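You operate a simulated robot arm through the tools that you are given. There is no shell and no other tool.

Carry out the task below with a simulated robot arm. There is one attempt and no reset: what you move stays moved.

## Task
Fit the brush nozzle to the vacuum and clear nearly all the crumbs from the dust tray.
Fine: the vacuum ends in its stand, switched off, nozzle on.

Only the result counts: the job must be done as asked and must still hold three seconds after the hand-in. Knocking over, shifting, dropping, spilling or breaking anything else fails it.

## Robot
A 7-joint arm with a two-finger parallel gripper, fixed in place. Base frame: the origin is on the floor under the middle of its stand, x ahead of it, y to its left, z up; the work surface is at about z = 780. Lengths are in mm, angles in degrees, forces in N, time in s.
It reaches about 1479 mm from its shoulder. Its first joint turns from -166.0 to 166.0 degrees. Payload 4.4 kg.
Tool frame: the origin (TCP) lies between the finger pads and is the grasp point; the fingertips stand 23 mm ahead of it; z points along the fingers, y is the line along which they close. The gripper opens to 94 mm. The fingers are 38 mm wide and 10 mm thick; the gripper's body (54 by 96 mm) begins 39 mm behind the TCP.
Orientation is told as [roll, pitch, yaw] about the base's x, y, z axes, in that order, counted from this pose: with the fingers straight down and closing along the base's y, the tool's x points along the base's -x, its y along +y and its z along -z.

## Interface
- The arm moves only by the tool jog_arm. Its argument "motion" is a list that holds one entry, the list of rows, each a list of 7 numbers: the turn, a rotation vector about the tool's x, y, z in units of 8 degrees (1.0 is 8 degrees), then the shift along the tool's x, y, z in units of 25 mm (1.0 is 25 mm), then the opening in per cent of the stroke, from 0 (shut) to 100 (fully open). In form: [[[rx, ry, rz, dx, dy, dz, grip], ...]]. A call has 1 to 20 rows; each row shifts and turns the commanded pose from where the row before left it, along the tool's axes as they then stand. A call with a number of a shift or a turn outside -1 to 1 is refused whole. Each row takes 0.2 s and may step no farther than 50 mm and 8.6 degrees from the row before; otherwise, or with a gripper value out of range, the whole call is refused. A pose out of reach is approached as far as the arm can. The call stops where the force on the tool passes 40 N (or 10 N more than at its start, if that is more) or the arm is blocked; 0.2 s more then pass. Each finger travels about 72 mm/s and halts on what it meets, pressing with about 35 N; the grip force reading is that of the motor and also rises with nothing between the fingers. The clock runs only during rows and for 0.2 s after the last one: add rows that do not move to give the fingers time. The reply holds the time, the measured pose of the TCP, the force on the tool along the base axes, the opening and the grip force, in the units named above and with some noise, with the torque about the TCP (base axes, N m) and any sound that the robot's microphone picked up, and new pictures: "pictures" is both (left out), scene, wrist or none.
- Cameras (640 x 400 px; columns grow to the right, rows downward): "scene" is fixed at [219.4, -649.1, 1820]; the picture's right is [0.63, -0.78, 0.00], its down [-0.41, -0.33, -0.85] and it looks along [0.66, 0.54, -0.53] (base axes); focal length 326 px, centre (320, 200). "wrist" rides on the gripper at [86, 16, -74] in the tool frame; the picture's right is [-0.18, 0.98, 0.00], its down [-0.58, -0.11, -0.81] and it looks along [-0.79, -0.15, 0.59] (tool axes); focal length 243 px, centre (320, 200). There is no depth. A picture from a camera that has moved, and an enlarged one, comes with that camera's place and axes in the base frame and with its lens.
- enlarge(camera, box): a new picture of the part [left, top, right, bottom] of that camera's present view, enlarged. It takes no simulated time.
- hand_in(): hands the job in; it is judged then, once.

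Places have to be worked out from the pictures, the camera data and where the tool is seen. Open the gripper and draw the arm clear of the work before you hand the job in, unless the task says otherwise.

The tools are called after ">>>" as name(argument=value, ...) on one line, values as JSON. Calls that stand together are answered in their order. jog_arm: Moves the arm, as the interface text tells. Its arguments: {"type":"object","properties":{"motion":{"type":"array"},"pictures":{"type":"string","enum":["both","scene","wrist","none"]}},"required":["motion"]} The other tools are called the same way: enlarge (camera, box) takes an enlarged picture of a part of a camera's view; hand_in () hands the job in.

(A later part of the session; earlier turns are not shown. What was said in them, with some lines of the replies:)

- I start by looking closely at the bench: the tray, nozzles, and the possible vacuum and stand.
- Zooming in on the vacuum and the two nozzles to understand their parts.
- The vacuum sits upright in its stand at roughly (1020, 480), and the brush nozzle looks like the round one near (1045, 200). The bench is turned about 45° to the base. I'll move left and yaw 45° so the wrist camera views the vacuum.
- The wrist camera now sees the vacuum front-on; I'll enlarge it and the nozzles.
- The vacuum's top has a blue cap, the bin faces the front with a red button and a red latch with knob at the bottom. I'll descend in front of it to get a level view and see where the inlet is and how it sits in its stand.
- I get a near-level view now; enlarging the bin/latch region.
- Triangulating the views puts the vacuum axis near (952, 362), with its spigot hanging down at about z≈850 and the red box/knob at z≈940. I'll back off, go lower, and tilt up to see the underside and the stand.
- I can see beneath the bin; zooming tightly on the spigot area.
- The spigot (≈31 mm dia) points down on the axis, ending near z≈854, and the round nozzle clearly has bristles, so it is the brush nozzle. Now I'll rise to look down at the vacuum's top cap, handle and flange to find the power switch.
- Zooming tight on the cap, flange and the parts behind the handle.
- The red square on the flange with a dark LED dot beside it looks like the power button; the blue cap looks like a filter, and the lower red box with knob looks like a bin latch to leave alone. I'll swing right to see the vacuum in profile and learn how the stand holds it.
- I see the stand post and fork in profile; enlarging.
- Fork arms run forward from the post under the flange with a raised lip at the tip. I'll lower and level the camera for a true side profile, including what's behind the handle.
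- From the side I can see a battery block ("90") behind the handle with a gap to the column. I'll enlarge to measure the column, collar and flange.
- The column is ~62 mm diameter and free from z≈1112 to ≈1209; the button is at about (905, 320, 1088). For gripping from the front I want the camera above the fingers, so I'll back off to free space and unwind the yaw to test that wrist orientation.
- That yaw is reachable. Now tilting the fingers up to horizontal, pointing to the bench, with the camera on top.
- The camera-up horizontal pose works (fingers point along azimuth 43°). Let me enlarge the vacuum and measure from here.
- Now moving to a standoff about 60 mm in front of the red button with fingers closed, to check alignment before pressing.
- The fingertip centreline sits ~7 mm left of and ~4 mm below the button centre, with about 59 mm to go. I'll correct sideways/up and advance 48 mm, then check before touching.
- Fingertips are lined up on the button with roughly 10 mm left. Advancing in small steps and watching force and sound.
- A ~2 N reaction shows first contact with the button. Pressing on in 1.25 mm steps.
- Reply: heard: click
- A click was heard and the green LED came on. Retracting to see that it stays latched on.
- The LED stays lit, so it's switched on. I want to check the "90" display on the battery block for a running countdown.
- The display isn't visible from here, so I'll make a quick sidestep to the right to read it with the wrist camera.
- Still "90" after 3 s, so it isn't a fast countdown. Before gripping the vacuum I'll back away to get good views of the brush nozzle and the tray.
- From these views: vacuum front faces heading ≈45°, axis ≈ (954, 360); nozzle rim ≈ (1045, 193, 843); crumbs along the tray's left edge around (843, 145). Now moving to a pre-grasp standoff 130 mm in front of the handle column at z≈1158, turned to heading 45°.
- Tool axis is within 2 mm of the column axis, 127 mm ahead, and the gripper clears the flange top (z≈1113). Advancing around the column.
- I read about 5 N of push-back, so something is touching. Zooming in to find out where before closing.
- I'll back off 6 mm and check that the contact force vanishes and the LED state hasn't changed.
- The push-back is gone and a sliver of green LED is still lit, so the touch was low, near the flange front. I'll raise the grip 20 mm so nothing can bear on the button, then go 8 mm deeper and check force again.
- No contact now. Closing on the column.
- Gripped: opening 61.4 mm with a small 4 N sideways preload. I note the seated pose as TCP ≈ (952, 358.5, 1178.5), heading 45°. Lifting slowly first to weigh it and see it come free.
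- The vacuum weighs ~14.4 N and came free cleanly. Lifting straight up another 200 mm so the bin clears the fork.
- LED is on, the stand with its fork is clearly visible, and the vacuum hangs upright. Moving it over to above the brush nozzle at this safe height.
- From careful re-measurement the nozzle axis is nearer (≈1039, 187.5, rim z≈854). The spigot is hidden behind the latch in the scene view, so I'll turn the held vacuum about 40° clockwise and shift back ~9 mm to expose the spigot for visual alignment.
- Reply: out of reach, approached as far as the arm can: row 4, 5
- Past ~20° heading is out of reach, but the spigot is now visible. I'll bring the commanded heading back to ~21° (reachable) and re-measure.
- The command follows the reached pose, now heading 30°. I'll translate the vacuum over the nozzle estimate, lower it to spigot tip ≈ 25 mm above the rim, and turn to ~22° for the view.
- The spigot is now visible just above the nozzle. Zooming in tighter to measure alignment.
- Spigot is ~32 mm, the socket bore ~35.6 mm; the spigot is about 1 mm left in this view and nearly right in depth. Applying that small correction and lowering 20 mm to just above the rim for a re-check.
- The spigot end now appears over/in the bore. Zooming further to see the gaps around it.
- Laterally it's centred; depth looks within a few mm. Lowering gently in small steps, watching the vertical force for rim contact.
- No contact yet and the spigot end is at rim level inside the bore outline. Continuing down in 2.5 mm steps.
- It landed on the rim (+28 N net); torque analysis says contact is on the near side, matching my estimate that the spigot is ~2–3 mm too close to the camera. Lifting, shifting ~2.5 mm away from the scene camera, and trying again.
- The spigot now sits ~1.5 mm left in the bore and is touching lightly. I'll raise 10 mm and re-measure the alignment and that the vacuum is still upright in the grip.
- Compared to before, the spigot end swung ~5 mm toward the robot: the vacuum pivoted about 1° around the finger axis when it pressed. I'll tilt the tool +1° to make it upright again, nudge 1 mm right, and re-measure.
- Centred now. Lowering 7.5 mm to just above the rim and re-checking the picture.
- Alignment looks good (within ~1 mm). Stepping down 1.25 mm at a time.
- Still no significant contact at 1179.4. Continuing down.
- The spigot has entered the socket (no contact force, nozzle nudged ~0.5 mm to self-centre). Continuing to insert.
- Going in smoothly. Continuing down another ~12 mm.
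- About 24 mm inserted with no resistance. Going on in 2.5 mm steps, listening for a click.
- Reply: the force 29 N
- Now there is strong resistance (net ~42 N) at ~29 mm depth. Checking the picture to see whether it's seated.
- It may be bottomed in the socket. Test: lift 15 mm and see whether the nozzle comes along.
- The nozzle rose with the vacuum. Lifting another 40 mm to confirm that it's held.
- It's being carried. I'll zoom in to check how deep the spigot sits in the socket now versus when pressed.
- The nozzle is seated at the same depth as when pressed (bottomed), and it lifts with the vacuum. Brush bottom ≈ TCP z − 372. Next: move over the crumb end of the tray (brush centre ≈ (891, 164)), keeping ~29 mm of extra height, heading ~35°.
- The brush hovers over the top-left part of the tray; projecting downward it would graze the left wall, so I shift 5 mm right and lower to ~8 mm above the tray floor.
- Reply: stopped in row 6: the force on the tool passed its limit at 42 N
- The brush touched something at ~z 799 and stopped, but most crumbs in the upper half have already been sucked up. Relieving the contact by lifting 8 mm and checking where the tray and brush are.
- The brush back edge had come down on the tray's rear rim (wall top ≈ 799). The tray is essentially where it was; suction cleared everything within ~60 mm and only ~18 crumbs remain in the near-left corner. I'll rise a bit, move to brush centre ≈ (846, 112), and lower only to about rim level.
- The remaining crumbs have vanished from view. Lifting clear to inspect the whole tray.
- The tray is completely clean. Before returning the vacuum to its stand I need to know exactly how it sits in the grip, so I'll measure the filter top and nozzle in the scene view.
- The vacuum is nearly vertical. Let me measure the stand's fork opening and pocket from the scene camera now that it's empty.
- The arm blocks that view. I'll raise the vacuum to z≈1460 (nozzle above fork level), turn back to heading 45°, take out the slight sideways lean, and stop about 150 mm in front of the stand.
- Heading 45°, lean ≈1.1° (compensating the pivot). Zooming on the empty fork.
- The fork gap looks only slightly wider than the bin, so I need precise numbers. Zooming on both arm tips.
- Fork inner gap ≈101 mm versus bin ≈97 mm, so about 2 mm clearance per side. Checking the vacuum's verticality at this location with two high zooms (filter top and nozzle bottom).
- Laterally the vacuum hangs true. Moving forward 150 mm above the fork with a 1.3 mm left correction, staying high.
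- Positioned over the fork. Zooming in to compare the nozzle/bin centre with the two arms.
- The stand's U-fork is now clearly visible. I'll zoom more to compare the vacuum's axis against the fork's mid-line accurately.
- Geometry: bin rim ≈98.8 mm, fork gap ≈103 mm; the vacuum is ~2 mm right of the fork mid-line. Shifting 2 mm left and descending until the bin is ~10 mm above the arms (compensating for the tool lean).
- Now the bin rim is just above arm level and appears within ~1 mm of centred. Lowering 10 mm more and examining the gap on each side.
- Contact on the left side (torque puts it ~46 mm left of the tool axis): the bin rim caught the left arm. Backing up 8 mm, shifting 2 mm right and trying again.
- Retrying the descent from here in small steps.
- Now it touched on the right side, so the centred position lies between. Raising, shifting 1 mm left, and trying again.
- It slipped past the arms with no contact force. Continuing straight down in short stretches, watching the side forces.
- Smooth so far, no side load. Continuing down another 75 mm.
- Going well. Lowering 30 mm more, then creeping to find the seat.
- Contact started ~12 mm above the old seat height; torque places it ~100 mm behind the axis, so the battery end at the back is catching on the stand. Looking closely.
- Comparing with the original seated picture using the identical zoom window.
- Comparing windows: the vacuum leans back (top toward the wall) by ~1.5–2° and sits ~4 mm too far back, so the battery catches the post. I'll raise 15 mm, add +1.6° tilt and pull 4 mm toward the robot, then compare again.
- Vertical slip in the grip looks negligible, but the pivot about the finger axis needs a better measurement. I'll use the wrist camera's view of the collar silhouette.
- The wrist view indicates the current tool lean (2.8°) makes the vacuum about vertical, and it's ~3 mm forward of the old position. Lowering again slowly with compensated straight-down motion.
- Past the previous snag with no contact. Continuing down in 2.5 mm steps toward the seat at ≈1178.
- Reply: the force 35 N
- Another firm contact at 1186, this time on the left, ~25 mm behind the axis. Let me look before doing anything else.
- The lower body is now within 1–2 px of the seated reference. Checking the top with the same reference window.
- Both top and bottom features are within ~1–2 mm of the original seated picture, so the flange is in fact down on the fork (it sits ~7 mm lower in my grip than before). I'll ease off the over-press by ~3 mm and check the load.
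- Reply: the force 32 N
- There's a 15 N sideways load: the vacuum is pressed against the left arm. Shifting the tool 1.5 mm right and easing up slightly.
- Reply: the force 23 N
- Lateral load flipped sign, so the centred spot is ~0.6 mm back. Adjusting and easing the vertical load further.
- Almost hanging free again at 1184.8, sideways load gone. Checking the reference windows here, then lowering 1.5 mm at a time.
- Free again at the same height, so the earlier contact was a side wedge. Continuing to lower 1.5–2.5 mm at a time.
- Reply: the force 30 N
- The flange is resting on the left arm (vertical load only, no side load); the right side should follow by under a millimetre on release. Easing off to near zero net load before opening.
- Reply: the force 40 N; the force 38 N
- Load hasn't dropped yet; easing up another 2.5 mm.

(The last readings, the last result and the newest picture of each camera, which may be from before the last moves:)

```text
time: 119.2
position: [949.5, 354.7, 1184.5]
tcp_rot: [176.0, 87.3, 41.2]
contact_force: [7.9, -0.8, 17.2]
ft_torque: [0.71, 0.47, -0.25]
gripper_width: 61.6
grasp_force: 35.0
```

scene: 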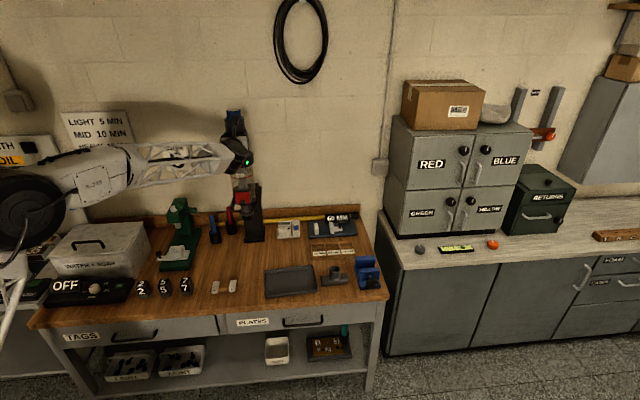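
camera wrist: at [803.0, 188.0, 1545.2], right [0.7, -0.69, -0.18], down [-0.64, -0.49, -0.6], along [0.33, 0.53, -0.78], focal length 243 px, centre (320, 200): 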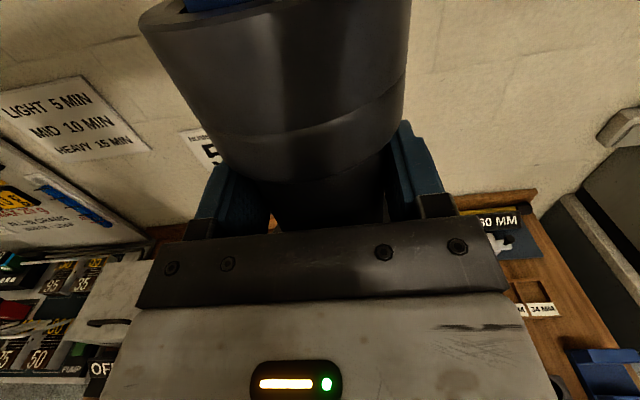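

Dropping as expected. One more 1.25 mm ease, then release.

>>> jog_arm(motion=[[[0, 0, 0, 0.05, 0, 0.002, 0], [0, 0, 0, 0, 0, 0, 0], [0, 0, 0, 0, 0, 0, 0]]], pictures="none")

>>> enlarge(camera="scene", box=[225, 190, 275, 250])

>>> enlarge(camera="scene", box=[225, 145, 275, 210])

```text
time: 120.0
position: [949.3, 354.1, 1182.9]
tcp_rot: [176.3, 87.4, 41.5]
contact_force: [-0.4, 1.3, -11.6]
ft_torque: [-0.02, 0.45, 0.06]
gripper_width: 61.4
grasp_force: 34.9
```

```text
6.67 times, centred on (250, 220) of scene
camera zoom: at [219.4, -649.1, 1820.0], right [0.63, -0.78, 0.0], down [-0.41, -0.33, -0.85], along [0.66, 0.54, -0.53], focal length 2177 px, centre (787, 67)
```

zoom: 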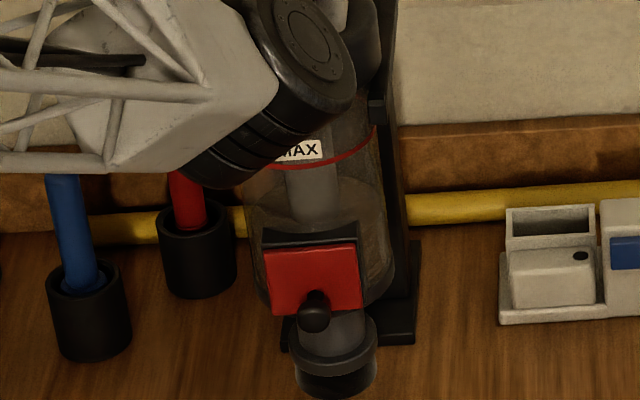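

```text
6.15 times, centred on (250, 178) of scene
camera zoom: at [219.4, -649.1, 1820.0], right [0.63, -0.78, 0.0], down [-0.41, -0.33, -0.85], along [0.66, 0.54, -0.53], focal length 2009 px, centre (751, 338)
```

zoom: 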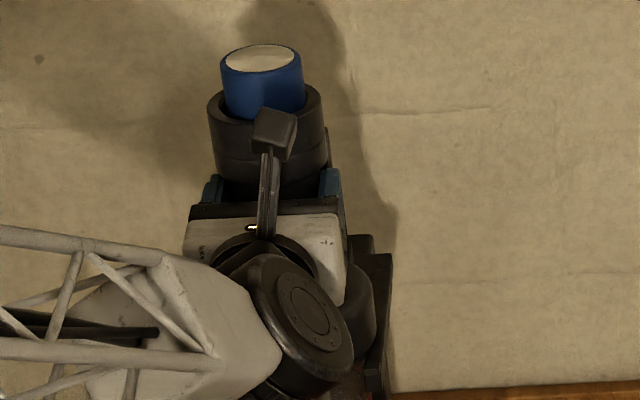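

Contact begins right here, only on the left, with the vacuum leaning ~0.5° (top left). I'll level it with a small roll correction (+0.55°) and re-touch to see whether the support becomes centred.

>>> jog_arm(motion=[[[0, 0, 0, 0.08, 0, 0.004, 0], [0, 0, 0.07, 0, 0.04, 0, 0], [0, 0, 0, 0, 0, 0, 0]]], pictures="none")

>>> jog_arm(motion=[[[0, 0, 0, -0.06, 0, -0.003, 0], [0, 0, 0, -0.04, 0, -0.002, 0], [0, 0, 0, 0, 0, 0, 0]]], pictures="none")

>>> jog_arm(motion=[[[0, 0, 0, -0.06, 0, -0.003, 0], [0, 0, 0, 0, 0, 0, 0]]], pictures="none")

```text
time: 120.8
position: [950.3, 353.6, 1187.5]
tcp_rot: [-172.4, 87.2, 52.7]
contact_force: [-0.4, -0.3, -15.1]
ft_torque: [-0.3, 0.23, 0.03]
gripper_width: 61.3
grasp_force: 35.3
```

```text
time: 121.6
position: [950.8, 354.6, 1185.1]
tcp_rot: [-172.9, 87.2, 52.1]
contact_force: [-1.3, 1.3, -14.5]
ft_torque: [-0.18, 0.38, 0.01]
gripper_width: 61.2
grasp_force: 34.8
```

```text
time: 122.2
position: [950.8, 354.6, 1184.7]
tcp_rot: [-173.3, 87.2, 51.9]
contact_force: [0.1, 0.5, -12.7]
ft_torque: [-0.38, 0.08, 0.04]
gripper_width: 61.5
grasp_force: 34.8
```

No strong contact yet. Continuing in 1.5 mm steps.

>>> jog_arm(motion=[[[0, 0, 0, -0.06, 0, -0.003, 0], [0, 0, 0, 0, 0, 0, 0]]], pictures="none")

>>> jog_arm(motion=[[[0, 0, 0, -0.04, 0, -0.002, 0], [0, 0, 0, 0, 0, 0, 0]]], pictures="none")

```text
time: 122.8
position: [949.6, 353.6, 1183.8]
tcp_rot: [-174.3, 87.1, 50.8]
contact_force: [2.7, 3.6, -1.7]
ft_torque: [-0.3, -0.6, 0.22]
gripper_width: 61.3
grasp_force: 34.8
```

```text
time: 123.4
position: [950.7, 354.1, 1185.2]
tcp_rot: [-174.9, 87.1, 50.3]
contact_force: [6.6, 5.9, 9.8]
ft_torque: [-0.66, -1.31, 0.42]
gripper_width: 61.3
grasp_force: 34.9
```

Support now shows on the right at the same height, so the flange is level and seated within a fraction of a millimetre. Easing the load slightly, then opening the gripper.

>>> jog_arm(motion=[[[0, 0, -0.03, 0.03, 0, 0.0015, 0], [0, 0, 0, 0, 0, 0, 0]]], pictures="none")

```text
time: 124.0
position: [949.6, 353.6, 1184.4]
tcp_rot: [-178.6, 87.2, 46.7]
contact_force: [-9.5, 2.8, 13.8]
ft_torque: [-0.37, -0.24, 0.02]
gripper_width: 61.4
grasp_force: 35.1
```

Net load is modest now. Opening the gripper gently and reading again.

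>>> jog_arm(motion=[[[0, 0, 0, 0, 0, 0, 70], [0, 0, 0, 0, 0, 0, 75], [0, 0, 0, 0, 0, 0, 90], [0, 0, 0, 0, 0, 0, 100], [0, 0, 0, 0, 0, 0, 100], [0, 0, 0, 0, 0, 0, 100]]], pictures="both")

>>> enlarge(camera="scene", box=[225, 190, 275, 250])

>>> enlarge(camera="scene", box=[225, 145, 275, 210])

```text
time: 125.4
position: [949.6, 353.9, 1184.0]
tcp_rot: [-178.1, 87.3, 47.0]
contact_force: [0.2, -0.2, -0.1]
ft_torque: [0.0, 0.01, 0.02]
gripper_width: 94.1
grasp_force: 0.1
camera wrist: at [905.6, 287.8, 1266.9], right [0.7, -0.69, -0.19], down [-0.63, -0.47, -0.62], along [0.34, 0.55, -0.76], focal length 243 px, centre (320, 200)
```

scene: 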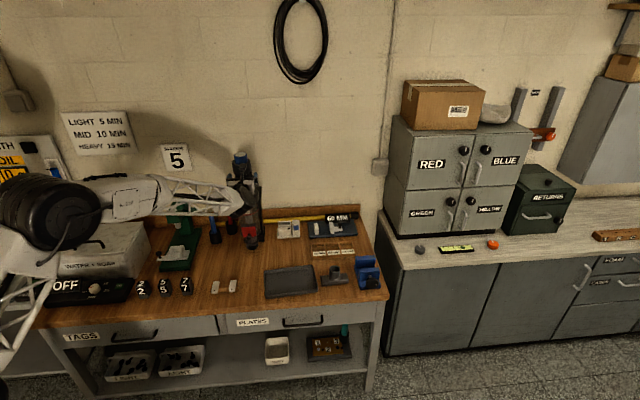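
wrist: 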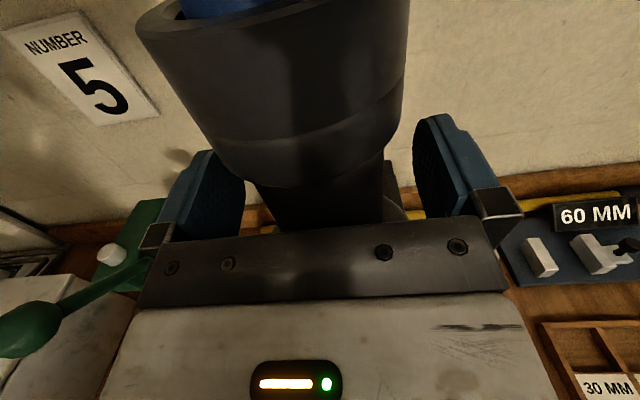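

```text
6.67 times, centred on (250, 220) of scene
camera zoom: at [219.4, -649.1, 1820.0], right [0.63, -0.78, 0.0], down [-0.41, -0.33, -0.85], along [0.66, 0.54, -0.53], focal length 2177 px, centre (787, 67)
```

zoom: 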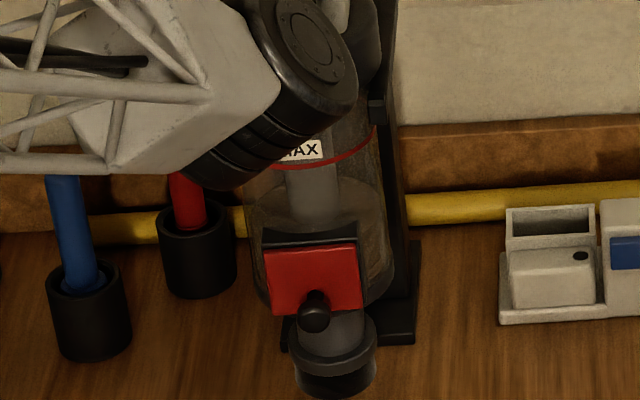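

```text
6.15 times, centred on (250, 178) of scene
camera zoom: at [219.4, -649.1, 1820.0], right [0.63, -0.78, 0.0], down [-0.41, -0.33, -0.85], along [0.66, 0.54, -0.53], focal length 2009 px, centre (751, 338)
```

zoom: 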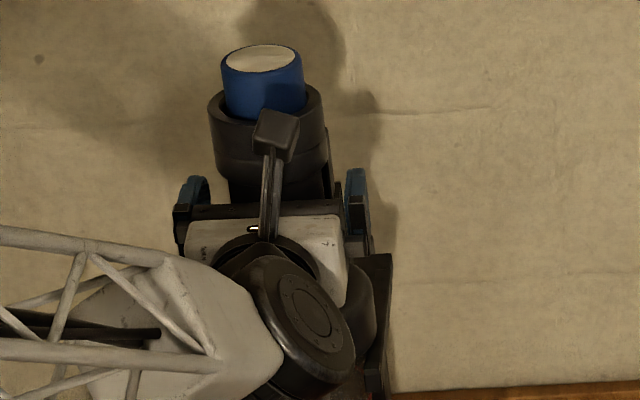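

Released with zero load and it stays put. Retracting straight back from the column.

>>> jog_arm(motion=[[[0, 0, 0, 0.02, 0, -0.4, 100], [0, 0, 0, 0.03, 0, -0.6, 100], [0, 0, 0, 0.05, 0, -1, 100], [0, 0, 0, 0.05, 0, -1, 100], [0, 0, 0, 0.05, 0, -1, 100], [0, 0, 0, 0.05, 0, -1, 100], [0, 0, 0, 0.05, 0, -1, 100], [0, 0, 0, 0, 0, 0, 100]]], pictures="both")

>>> enlarge(camera="wrist", box=[220, 0, 420, 235])

>>> enlarge(camera="scene", box=[205, 145, 285, 250])

```text
time: 127.2
position: [843.7, 248.7, 1183.8]
tcp_rot: [-177.9, 87.3, 47.2]
contact_force: [-0.4, -0.1, 0.2]
ft_torque: [0.0, 0.0, -0.02]
gripper_width: 93.8
grasp_force: 0.1
camera wrist: at [799.5, 182.4, 1265.9], right [0.7, -0.69, -0.19], down [-0.63, -0.47, -0.62], along [0.34, 0.55, -0.76], focal length 243 px, centre (320, 200)
```

scene: 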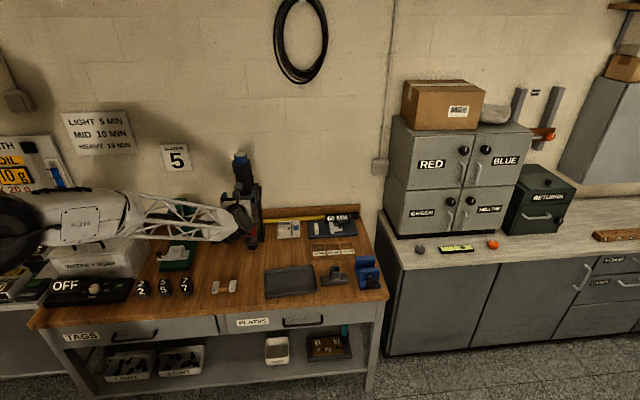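
wrist: 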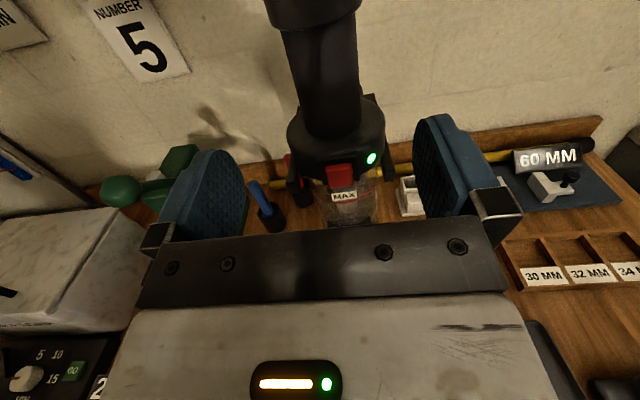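

```text
1.70 times, centred on (320, 118) of wrist
camera zoom: at [799.5, 182.4, 1265.9], right [0.7, -0.69, -0.19], down [-0.63, -0.47, -0.62], along [0.34, 0.55, -0.76], focal length 413 px, centre (320, 340)
```

zoom: 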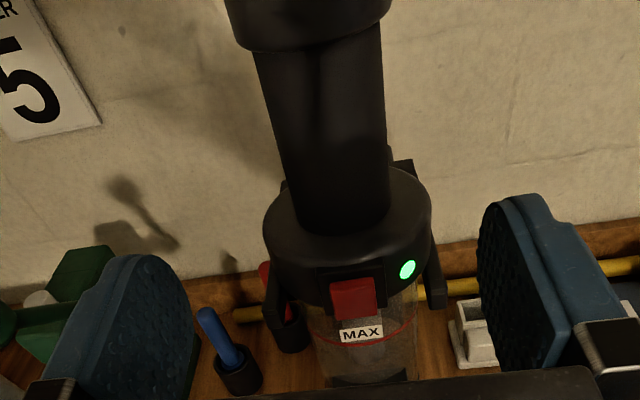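

```text
3.81 times, centred on (245, 198) of scene
camera zoom: at [219.4, -649.1, 1820.0], right [0.63, -0.78, 0.0], down [-0.41, -0.33, -0.85], along [0.66, 0.54, -0.53], focal length 1244 px, centre (606, 210)
```

zoom: 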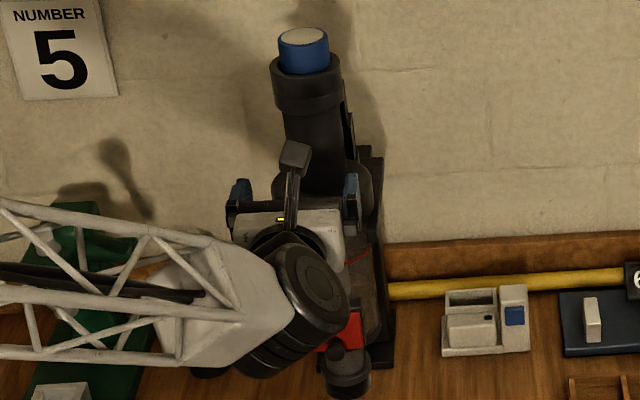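

The vacuum stands in its stand with the nozzle on, LED still green. Now I level the tool, close the fingers and move to a standoff in front of the red button to switch it off.

>>> jog_arm(motion=[[[0, -0.34, 0, 0, 0, -0.6, 0], [0, 0, 0, -0.8, 0, -0.3, 0], [0, 0, 0, -0.9, 0, 0, 0], [0, 0, 0, -0.9, 0, 0, 0], [0, 0, 0, -0.9, 0, 0, 0], [0, 0, 0, -0.1, 0, 0, 0], [0, 0, 0, 0, 0, 0, 0]]], pictures="both")

>>> enlarge(camera="wrist", box=[230, 20, 410, 240])

```text
time: 128.8
position: [827.0, 231.0, 1092.2]
tcp_rot: [-122.7, 89.9, 102.5]
contact_force: [0.1, -0.7, 0.6]
ft_torque: [-0.01, -0.05, -0.01]
gripper_width: 0.0
grasp_force: 35.1
camera wrist: at [785.8, 167.8, 1180.1], right [0.7, -0.69, -0.19], down [-0.65, -0.49, -0.58], along [0.31, 0.53, -0.79], focal length 243 px, centre (320, 200)
```

scene: 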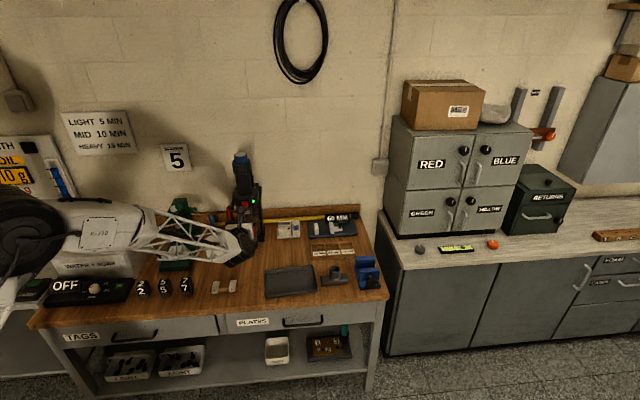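
wrist: 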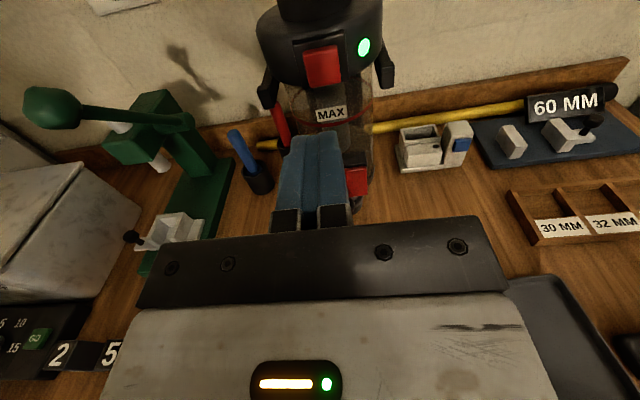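

```text
1.82 times, centred on (320, 130) of wrist
camera zoom: at [785.8, 167.8, 1180.1], right [0.7, -0.69, -0.19], down [-0.65, -0.49, -0.58], along [0.31, 0.53, -0.79], focal length 441 px, centre (320, 327)
```

zoom: 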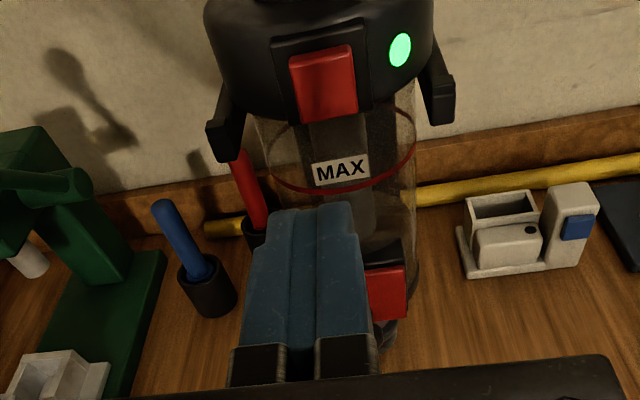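

The button sits ~2 mm right and ~1 mm up from the tool axis, ~88 mm ahead of the tips. Correcting and advancing 76 mm, then I'll check.

>>> jog_arm(motion=[[[0, 0, 0, 0.04, 0.09, 0, 0], [0, 0, 0, 0, 0, 0.9, 0], [0, 0, 0, 0, 0, 0.9, 0], [0, 0, 0, 0, 0, 0.8, 0], [0, 0, 0, 0, 0, 0.44, 0], [0, 0, 0, 0, 0, 0, 0]]], pictures="wrist")

>>> enlarge(camera="wrist", box=[250, 60, 390, 240])

```text
time: 130.2
position: [882.3, 282.3, 1092.9]
tcp_rot: [-121.0, 89.9, 104.1]
contact_force: [0.2, -0.5, 0.5]
ft_torque: [0.01, 0.02, 0.0]
gripper_width: 0.0
grasp_force: 34.4
camera wrist: at [841.1, 219.7, 1180.1], right [0.7, -0.69, -0.19], down [-0.65, -0.49, -0.58], along [0.31, 0.53, -0.79], focal length 243 px, centre (320, 200)
```

wrist: 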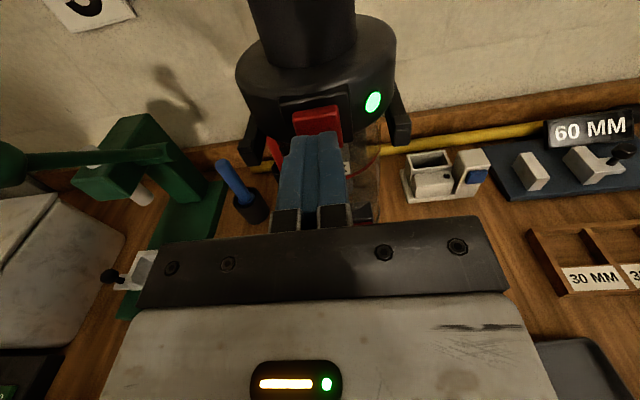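

```text
2.22 times, centred on (320, 150) of wrist
camera zoom: at [841.1, 219.7, 1180.1], right [0.7, -0.69, -0.19], down [-0.65, -0.49, -0.58], along [0.31, 0.53, -0.79], focal length 539 px, centre (320, 311)
```

zoom: 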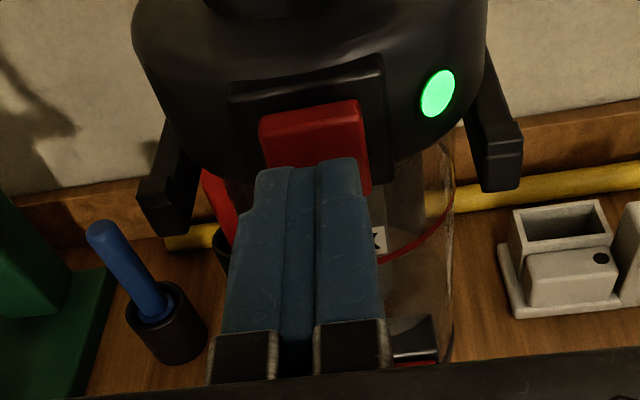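

Aligned; about 12 mm to go. Advancing in small steps until I hear the click.

>>> jog_arm(motion=[[[0, 0, 0, 0, 0, 0.14, 0], [0, 0, 0, 0, 0, 0.14, 0], [0, 0, 0, 0, 0, 0, 0]]], pictures="none")

>>> jog_arm(motion=[[[0, 0, 0, 0, 0, 0.06, 0], [0, 0, 0, 0, 0, 0.06, 0], [0, 0, 0, 0, 0, 0, 0]]], pictures="wrist")

```text
time: 131.0
position: [888.8, 289.3, 1094.2]
tcp_rot: [-122.2, 89.9, 103.1]
contact_force: [0.0, 0.6, 0.5]
ft_torque: [-0.01, 0.0, -0.04]
gripper_width: 0.1
grasp_force: 35.1
```

```text
time: 131.8
position: [890.4, 293.1, 1095.7]
tcp_rot: [-126.5, 89.9, 98.8]
contact_force: [0.1, -0.3, -0.2]
ft_torque: [-0.02, 0.03, -0.01]
gripper_width: 0.1
grasp_force: 34.5
camera wrist: at [849.2, 228.3, 1181.0], right [0.7, -0.69, -0.19], down [-0.65, -0.49, -0.58], along [0.31, 0.53, -0.79], focal length 243 px, centre (320, 200)
```

wrist: 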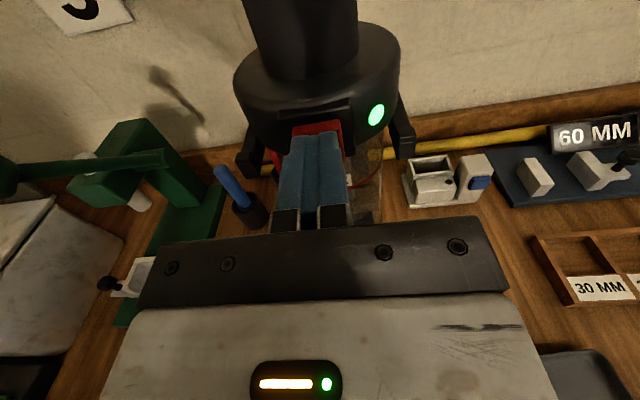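

No contact yet and the LED is still on. Continuing forward in ~1.25 mm steps.

>>> jog_arm(motion=[[[0, 0, 0, 0, 0, 0.05, 0], [0, 0, 0, 0, 0, 0.05, 0], [0, 0, 0, 0, 0, 0, 0]]], pictures="none")

```text
time: 132.6
position: [893.1, 293.5, 1093.2]
tcp_rot: [-126.3, 89.9, 98.9]
contact_force: [0.0, -0.2, 0.0]
ft_torque: [-0.02, -0.01, 0.03]
gripper_width: 0.0
grasp_force: 35.3
```

>>> enlarge(camera="wrist", box=[270, 80, 370, 200])

>>> jog_arm(motion=[[[0, 0, 0, 0, 0, 0.05, 0], [0, 0, 0, 0, 0, 0.05, 0], [0, 0, 0, 0, 0, 0, 0]]], pictures="wrist")

```text
3.33 times, centred on (320, 140) of wrist
camera zoom: at [850.7, 229.8, 1181.1], right [0.7, -0.69, -0.19], down [-0.65, -0.49, -0.58], along [0.31, 0.53, -0.79], focal length 809 px, centre (320, 400)
```

zoom: 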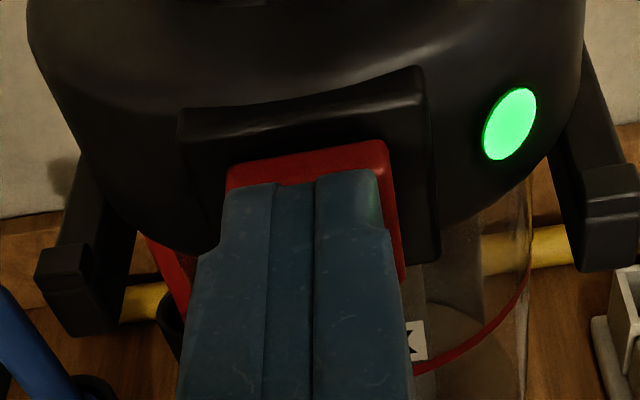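

```text
time: 133.4
position: [895.1, 295.0, 1094.5]
tcp_rot: [-128.3, 89.9, 96.8]
contact_force: [0.2, -0.8, -0.1]
ft_torque: [0.0, -0.02, 0.01]
gripper_width: 0.0
grasp_force: 34.9
heard: click
camera wrist: at [852.6, 231.6, 1181.2], right [0.7, -0.69, -0.19], down [-0.65, -0.49, -0.58], along [0.31, 0.53, -0.79], focal length 243 px, centre (320, 200)
```

wrist: 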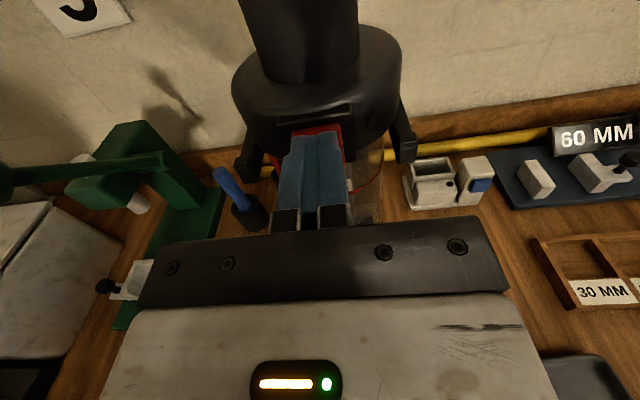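

Click heard and the green LED is off. Retracting straight back.

>>> jog_arm(motion=[[[0, 0, 0, 0, 0, -0.5, 0], [0, 0, 0, 0, 0, -1, 0], [0, 0, 0, 0, 0, -1, 0], [0, 0, 0, 0, 0, -1, 0], [0, 0, 0, 0.5, 0, -1, 50], [0, 0, 0, 0.5, 0, -1, 100], [0, 0, 0, 0, 0, 0, 100]]], pictures="both")

>>> enlarge(camera="wrist", box=[220, 0, 420, 235])

>>> enlarge(camera="scene", box=[205, 145, 285, 250])

```text
time: 135.0
position: [797.6, 196.0, 1117.9]
tcp_rot: [-126.1, 89.8, 99.0]
contact_force: [0.0, 0.1, 1.4]
ft_torque: [0.01, 0.06, -0.02]
gripper_width: 94.0
grasp_force: 0.0
camera wrist: at [756.2, 132.3, 1205.3], right [0.7, -0.69, -0.19], down [-0.65, -0.49, -0.58], along [0.31, 0.53, -0.79], focal length 243 px, centre (320, 200)
```

scene: 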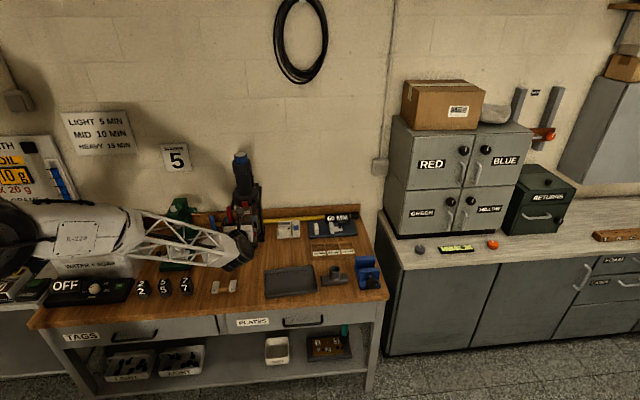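
wrist: 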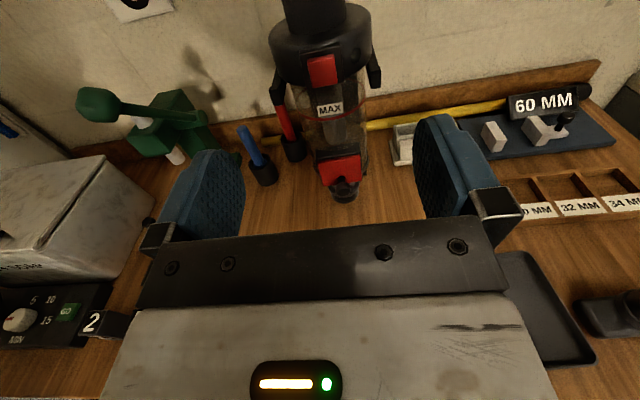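

```text
1.70 times, centred on (320, 118) of wrist
camera zoom: at [756.2, 132.3, 1205.3], right [0.7, -0.69, -0.19], down [-0.65, -0.49, -0.58], along [0.31, 0.53, -0.79], focal length 413 px, centre (320, 340)
```

zoom: 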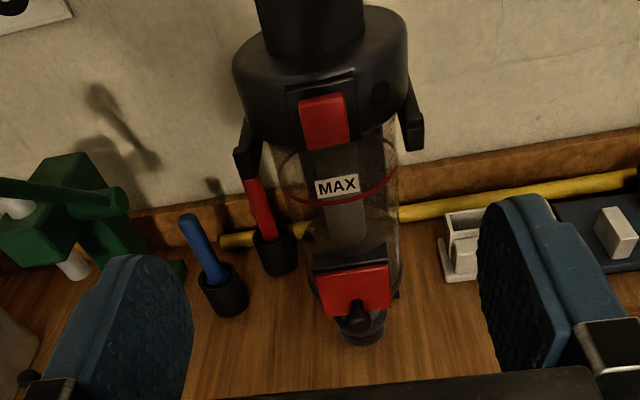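

```text
3.81 times, centred on (245, 198) of scene
camera zoom: at [219.4, -649.1, 1820.0], right [0.63, -0.78, 0.0], down [-0.41, -0.33, -0.85], along [0.66, 0.54, -0.53], focal length 1244 px, centre (606, 210)
```

zoom: 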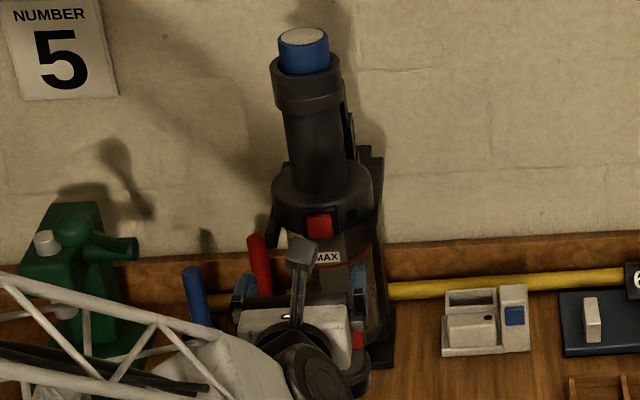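

LED is off, vacuum in the stand with the brush nozzle on. Drawing the arm clear, then a final inspection of everything.

>>> jog_arm(motion=[[[0, 0, 0, 0.8, 0, -0.9, 100], [0, 0, 0, 0.8, 0, -0.9, 100], [0, 0, 0, 0.8, 0, -0.9, 100], [0, 0, 0, 0.8, 0, -0.9, 100], [0, 0, 0, 0.8, 0, -0.9, 100], [0, 0, 0, 0.8, 0, -0.9, 100], [0, 0, 0, 0.8, 0, -0.9, 100], [0, 0, 0, 0.8, 0, -0.9, 100], [0, 0, 0, 0.8, 0, -0.5, 100], [0, 0, 0, 0.8, 0, 0, 100], [0, 0, 0, 0, 0, 0, 100]]], pictures="both")

>>> enlarge(camera="scene", box=[225, 190, 275, 250])

>>> enlarge(camera="scene", box=[225, 145, 275, 210])

>>> enlarge(camera="scene", box=[260, 255, 325, 305])

```text
time: 137.4
position: [661.9, 61.4, 1320.7]
tcp_rot: [-122.1, 89.9, 103.0]
contact_force: [-1.2, -0.5, 0.2]
ft_torque: [0.0, 0.03, 0.0]
gripper_width: 93.8
grasp_force: 0.0
camera wrist: at [620.3, -2.9, 1407.2], right [0.7, -0.69, -0.19], down [-0.65, -0.49, -0.58], along [0.31, 0.53, -0.79], focal length 243 px, centre (320, 200)
```

scene: 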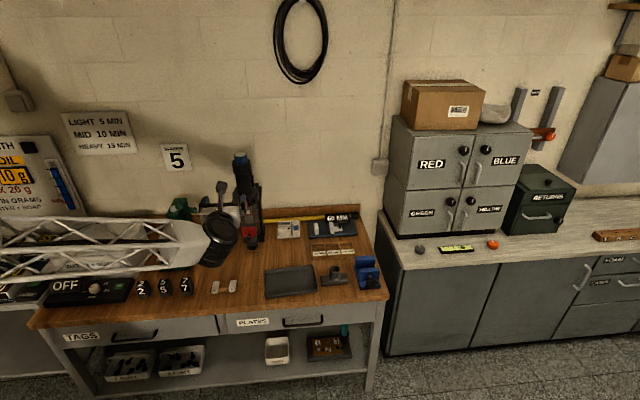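
wrist: 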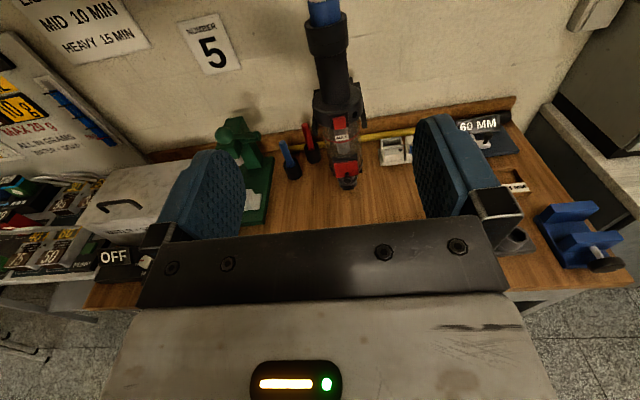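

```text
6.67 times, centred on (250, 220) of scene
camera zoom: at [219.4, -649.1, 1820.0], right [0.63, -0.78, 0.0], down [-0.41, -0.33, -0.85], along [0.66, 0.54, -0.53], focal length 2177 px, centre (787, 67)
```

zoom: 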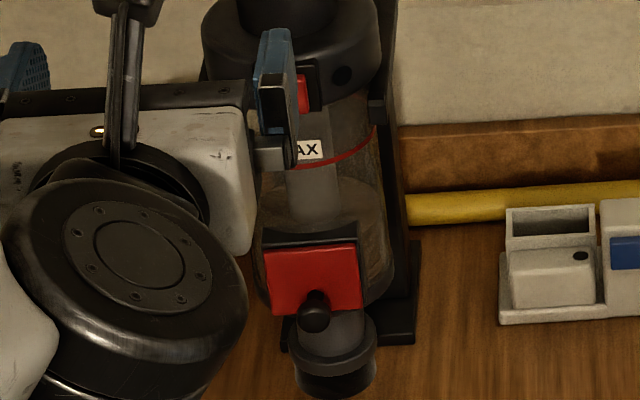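

```text
6.15 times, centred on (250, 178) of scene
camera zoom: at [219.4, -649.1, 1820.0], right [0.63, -0.78, 0.0], down [-0.41, -0.33, -0.85], along [0.66, 0.54, -0.53], focal length 2009 px, centre (751, 338)
```

zoom: 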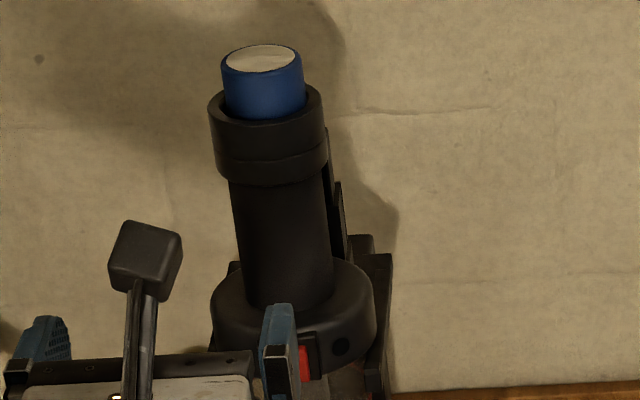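

```text
8.00 times, centred on (292, 280) of scene
camera zoom: at [219.4, -649.1, 1820.0], right [0.63, -0.78, 0.0], down [-0.41, -0.33, -0.85], along [0.66, 0.54, -0.53], focal length 2612 px, centre (540, -440)
```

zoom: 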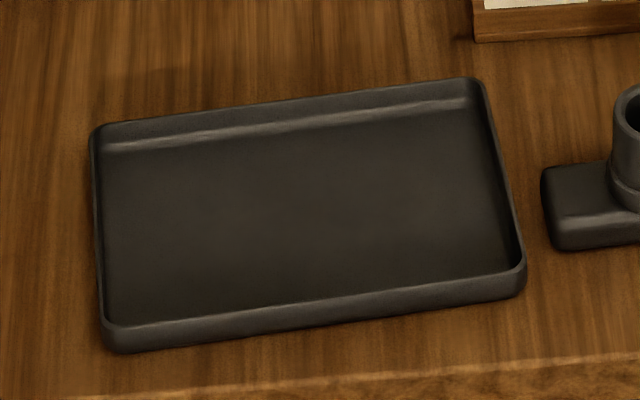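

Tray is clean and in place, and the vacuum matches its original stand pose to within 1–2 px. One last look at the nozzle and the switch LED from the wrist camera.

>>> enlarge(camera="wrist", box=[280, 70, 400, 210])

>>> enlarge(camera="scene", box=[190, 190, 390, 310])

```text
2.86 times, centred on (340, 140) of wrist
camera zoom: at [620.3, -2.9, 1407.2], right [0.7, -0.69, -0.19], down [-0.65, -0.49, -0.58], along [0.31, 0.53, -0.79], focal length 693 px, centre (263, 371)
```

zoom: 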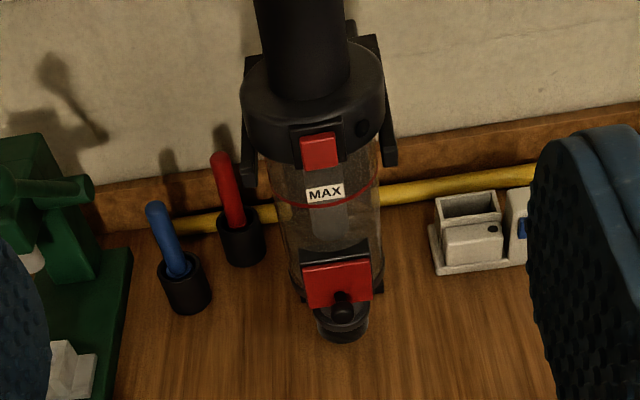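

```text
3.20 times, centred on (290, 250) of scene
camera zoom: at [219.4, -649.1, 1820.0], right [0.63, -0.78, 0.0], down [-0.41, -0.33, -0.85], along [0.66, 0.54, -0.53], focal length 1045 px, centre (416, 40)
```

zoom: 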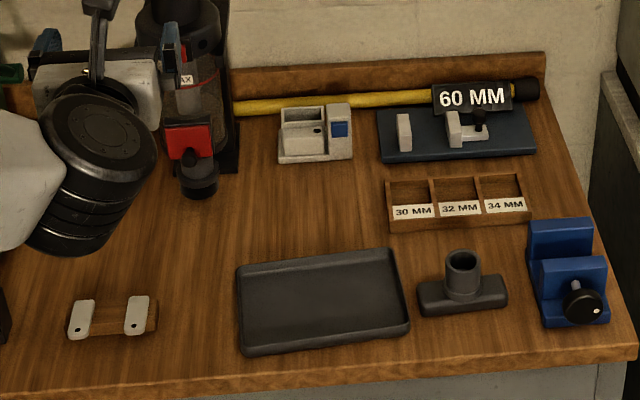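

LED dark, brush nozzle on, vacuum standing in its stand, tray clean, nothing else disturbed, gripper open and arm clear. Handing in.

>>> hand_in()

```text
The job is handed in.
```

I fitted the brush nozzle and vacuumed up the crumbs. The vacuum is back in its stand, switched off, with the nozzle still on. I have handed the job in, but no verdict came back.

- **Crumbs:** none are visible in the tray.
- **Nozzle:** it bottomed out in the socket without a click. It stayed on while the vacuum was carried, and after it was switched off.
- **Power:** a second press on the red button clicked and the green light went out.
- **Stand:** the vacuum matches its starting view to within a few millimetres and stayed put after release. It took several tries to lower it between the stand's arms, which it touched lightly on both sides. It may sit a millimetre or two above its original height.
- **Tray:** the brush pressed on the rear rim once, and the call stopped at 42 N. The final picture shows the tray back where it started, to within about 2 mm.

Nothing else on the bench looks disturbed. The gripper is open and the arm is clear of the bench.
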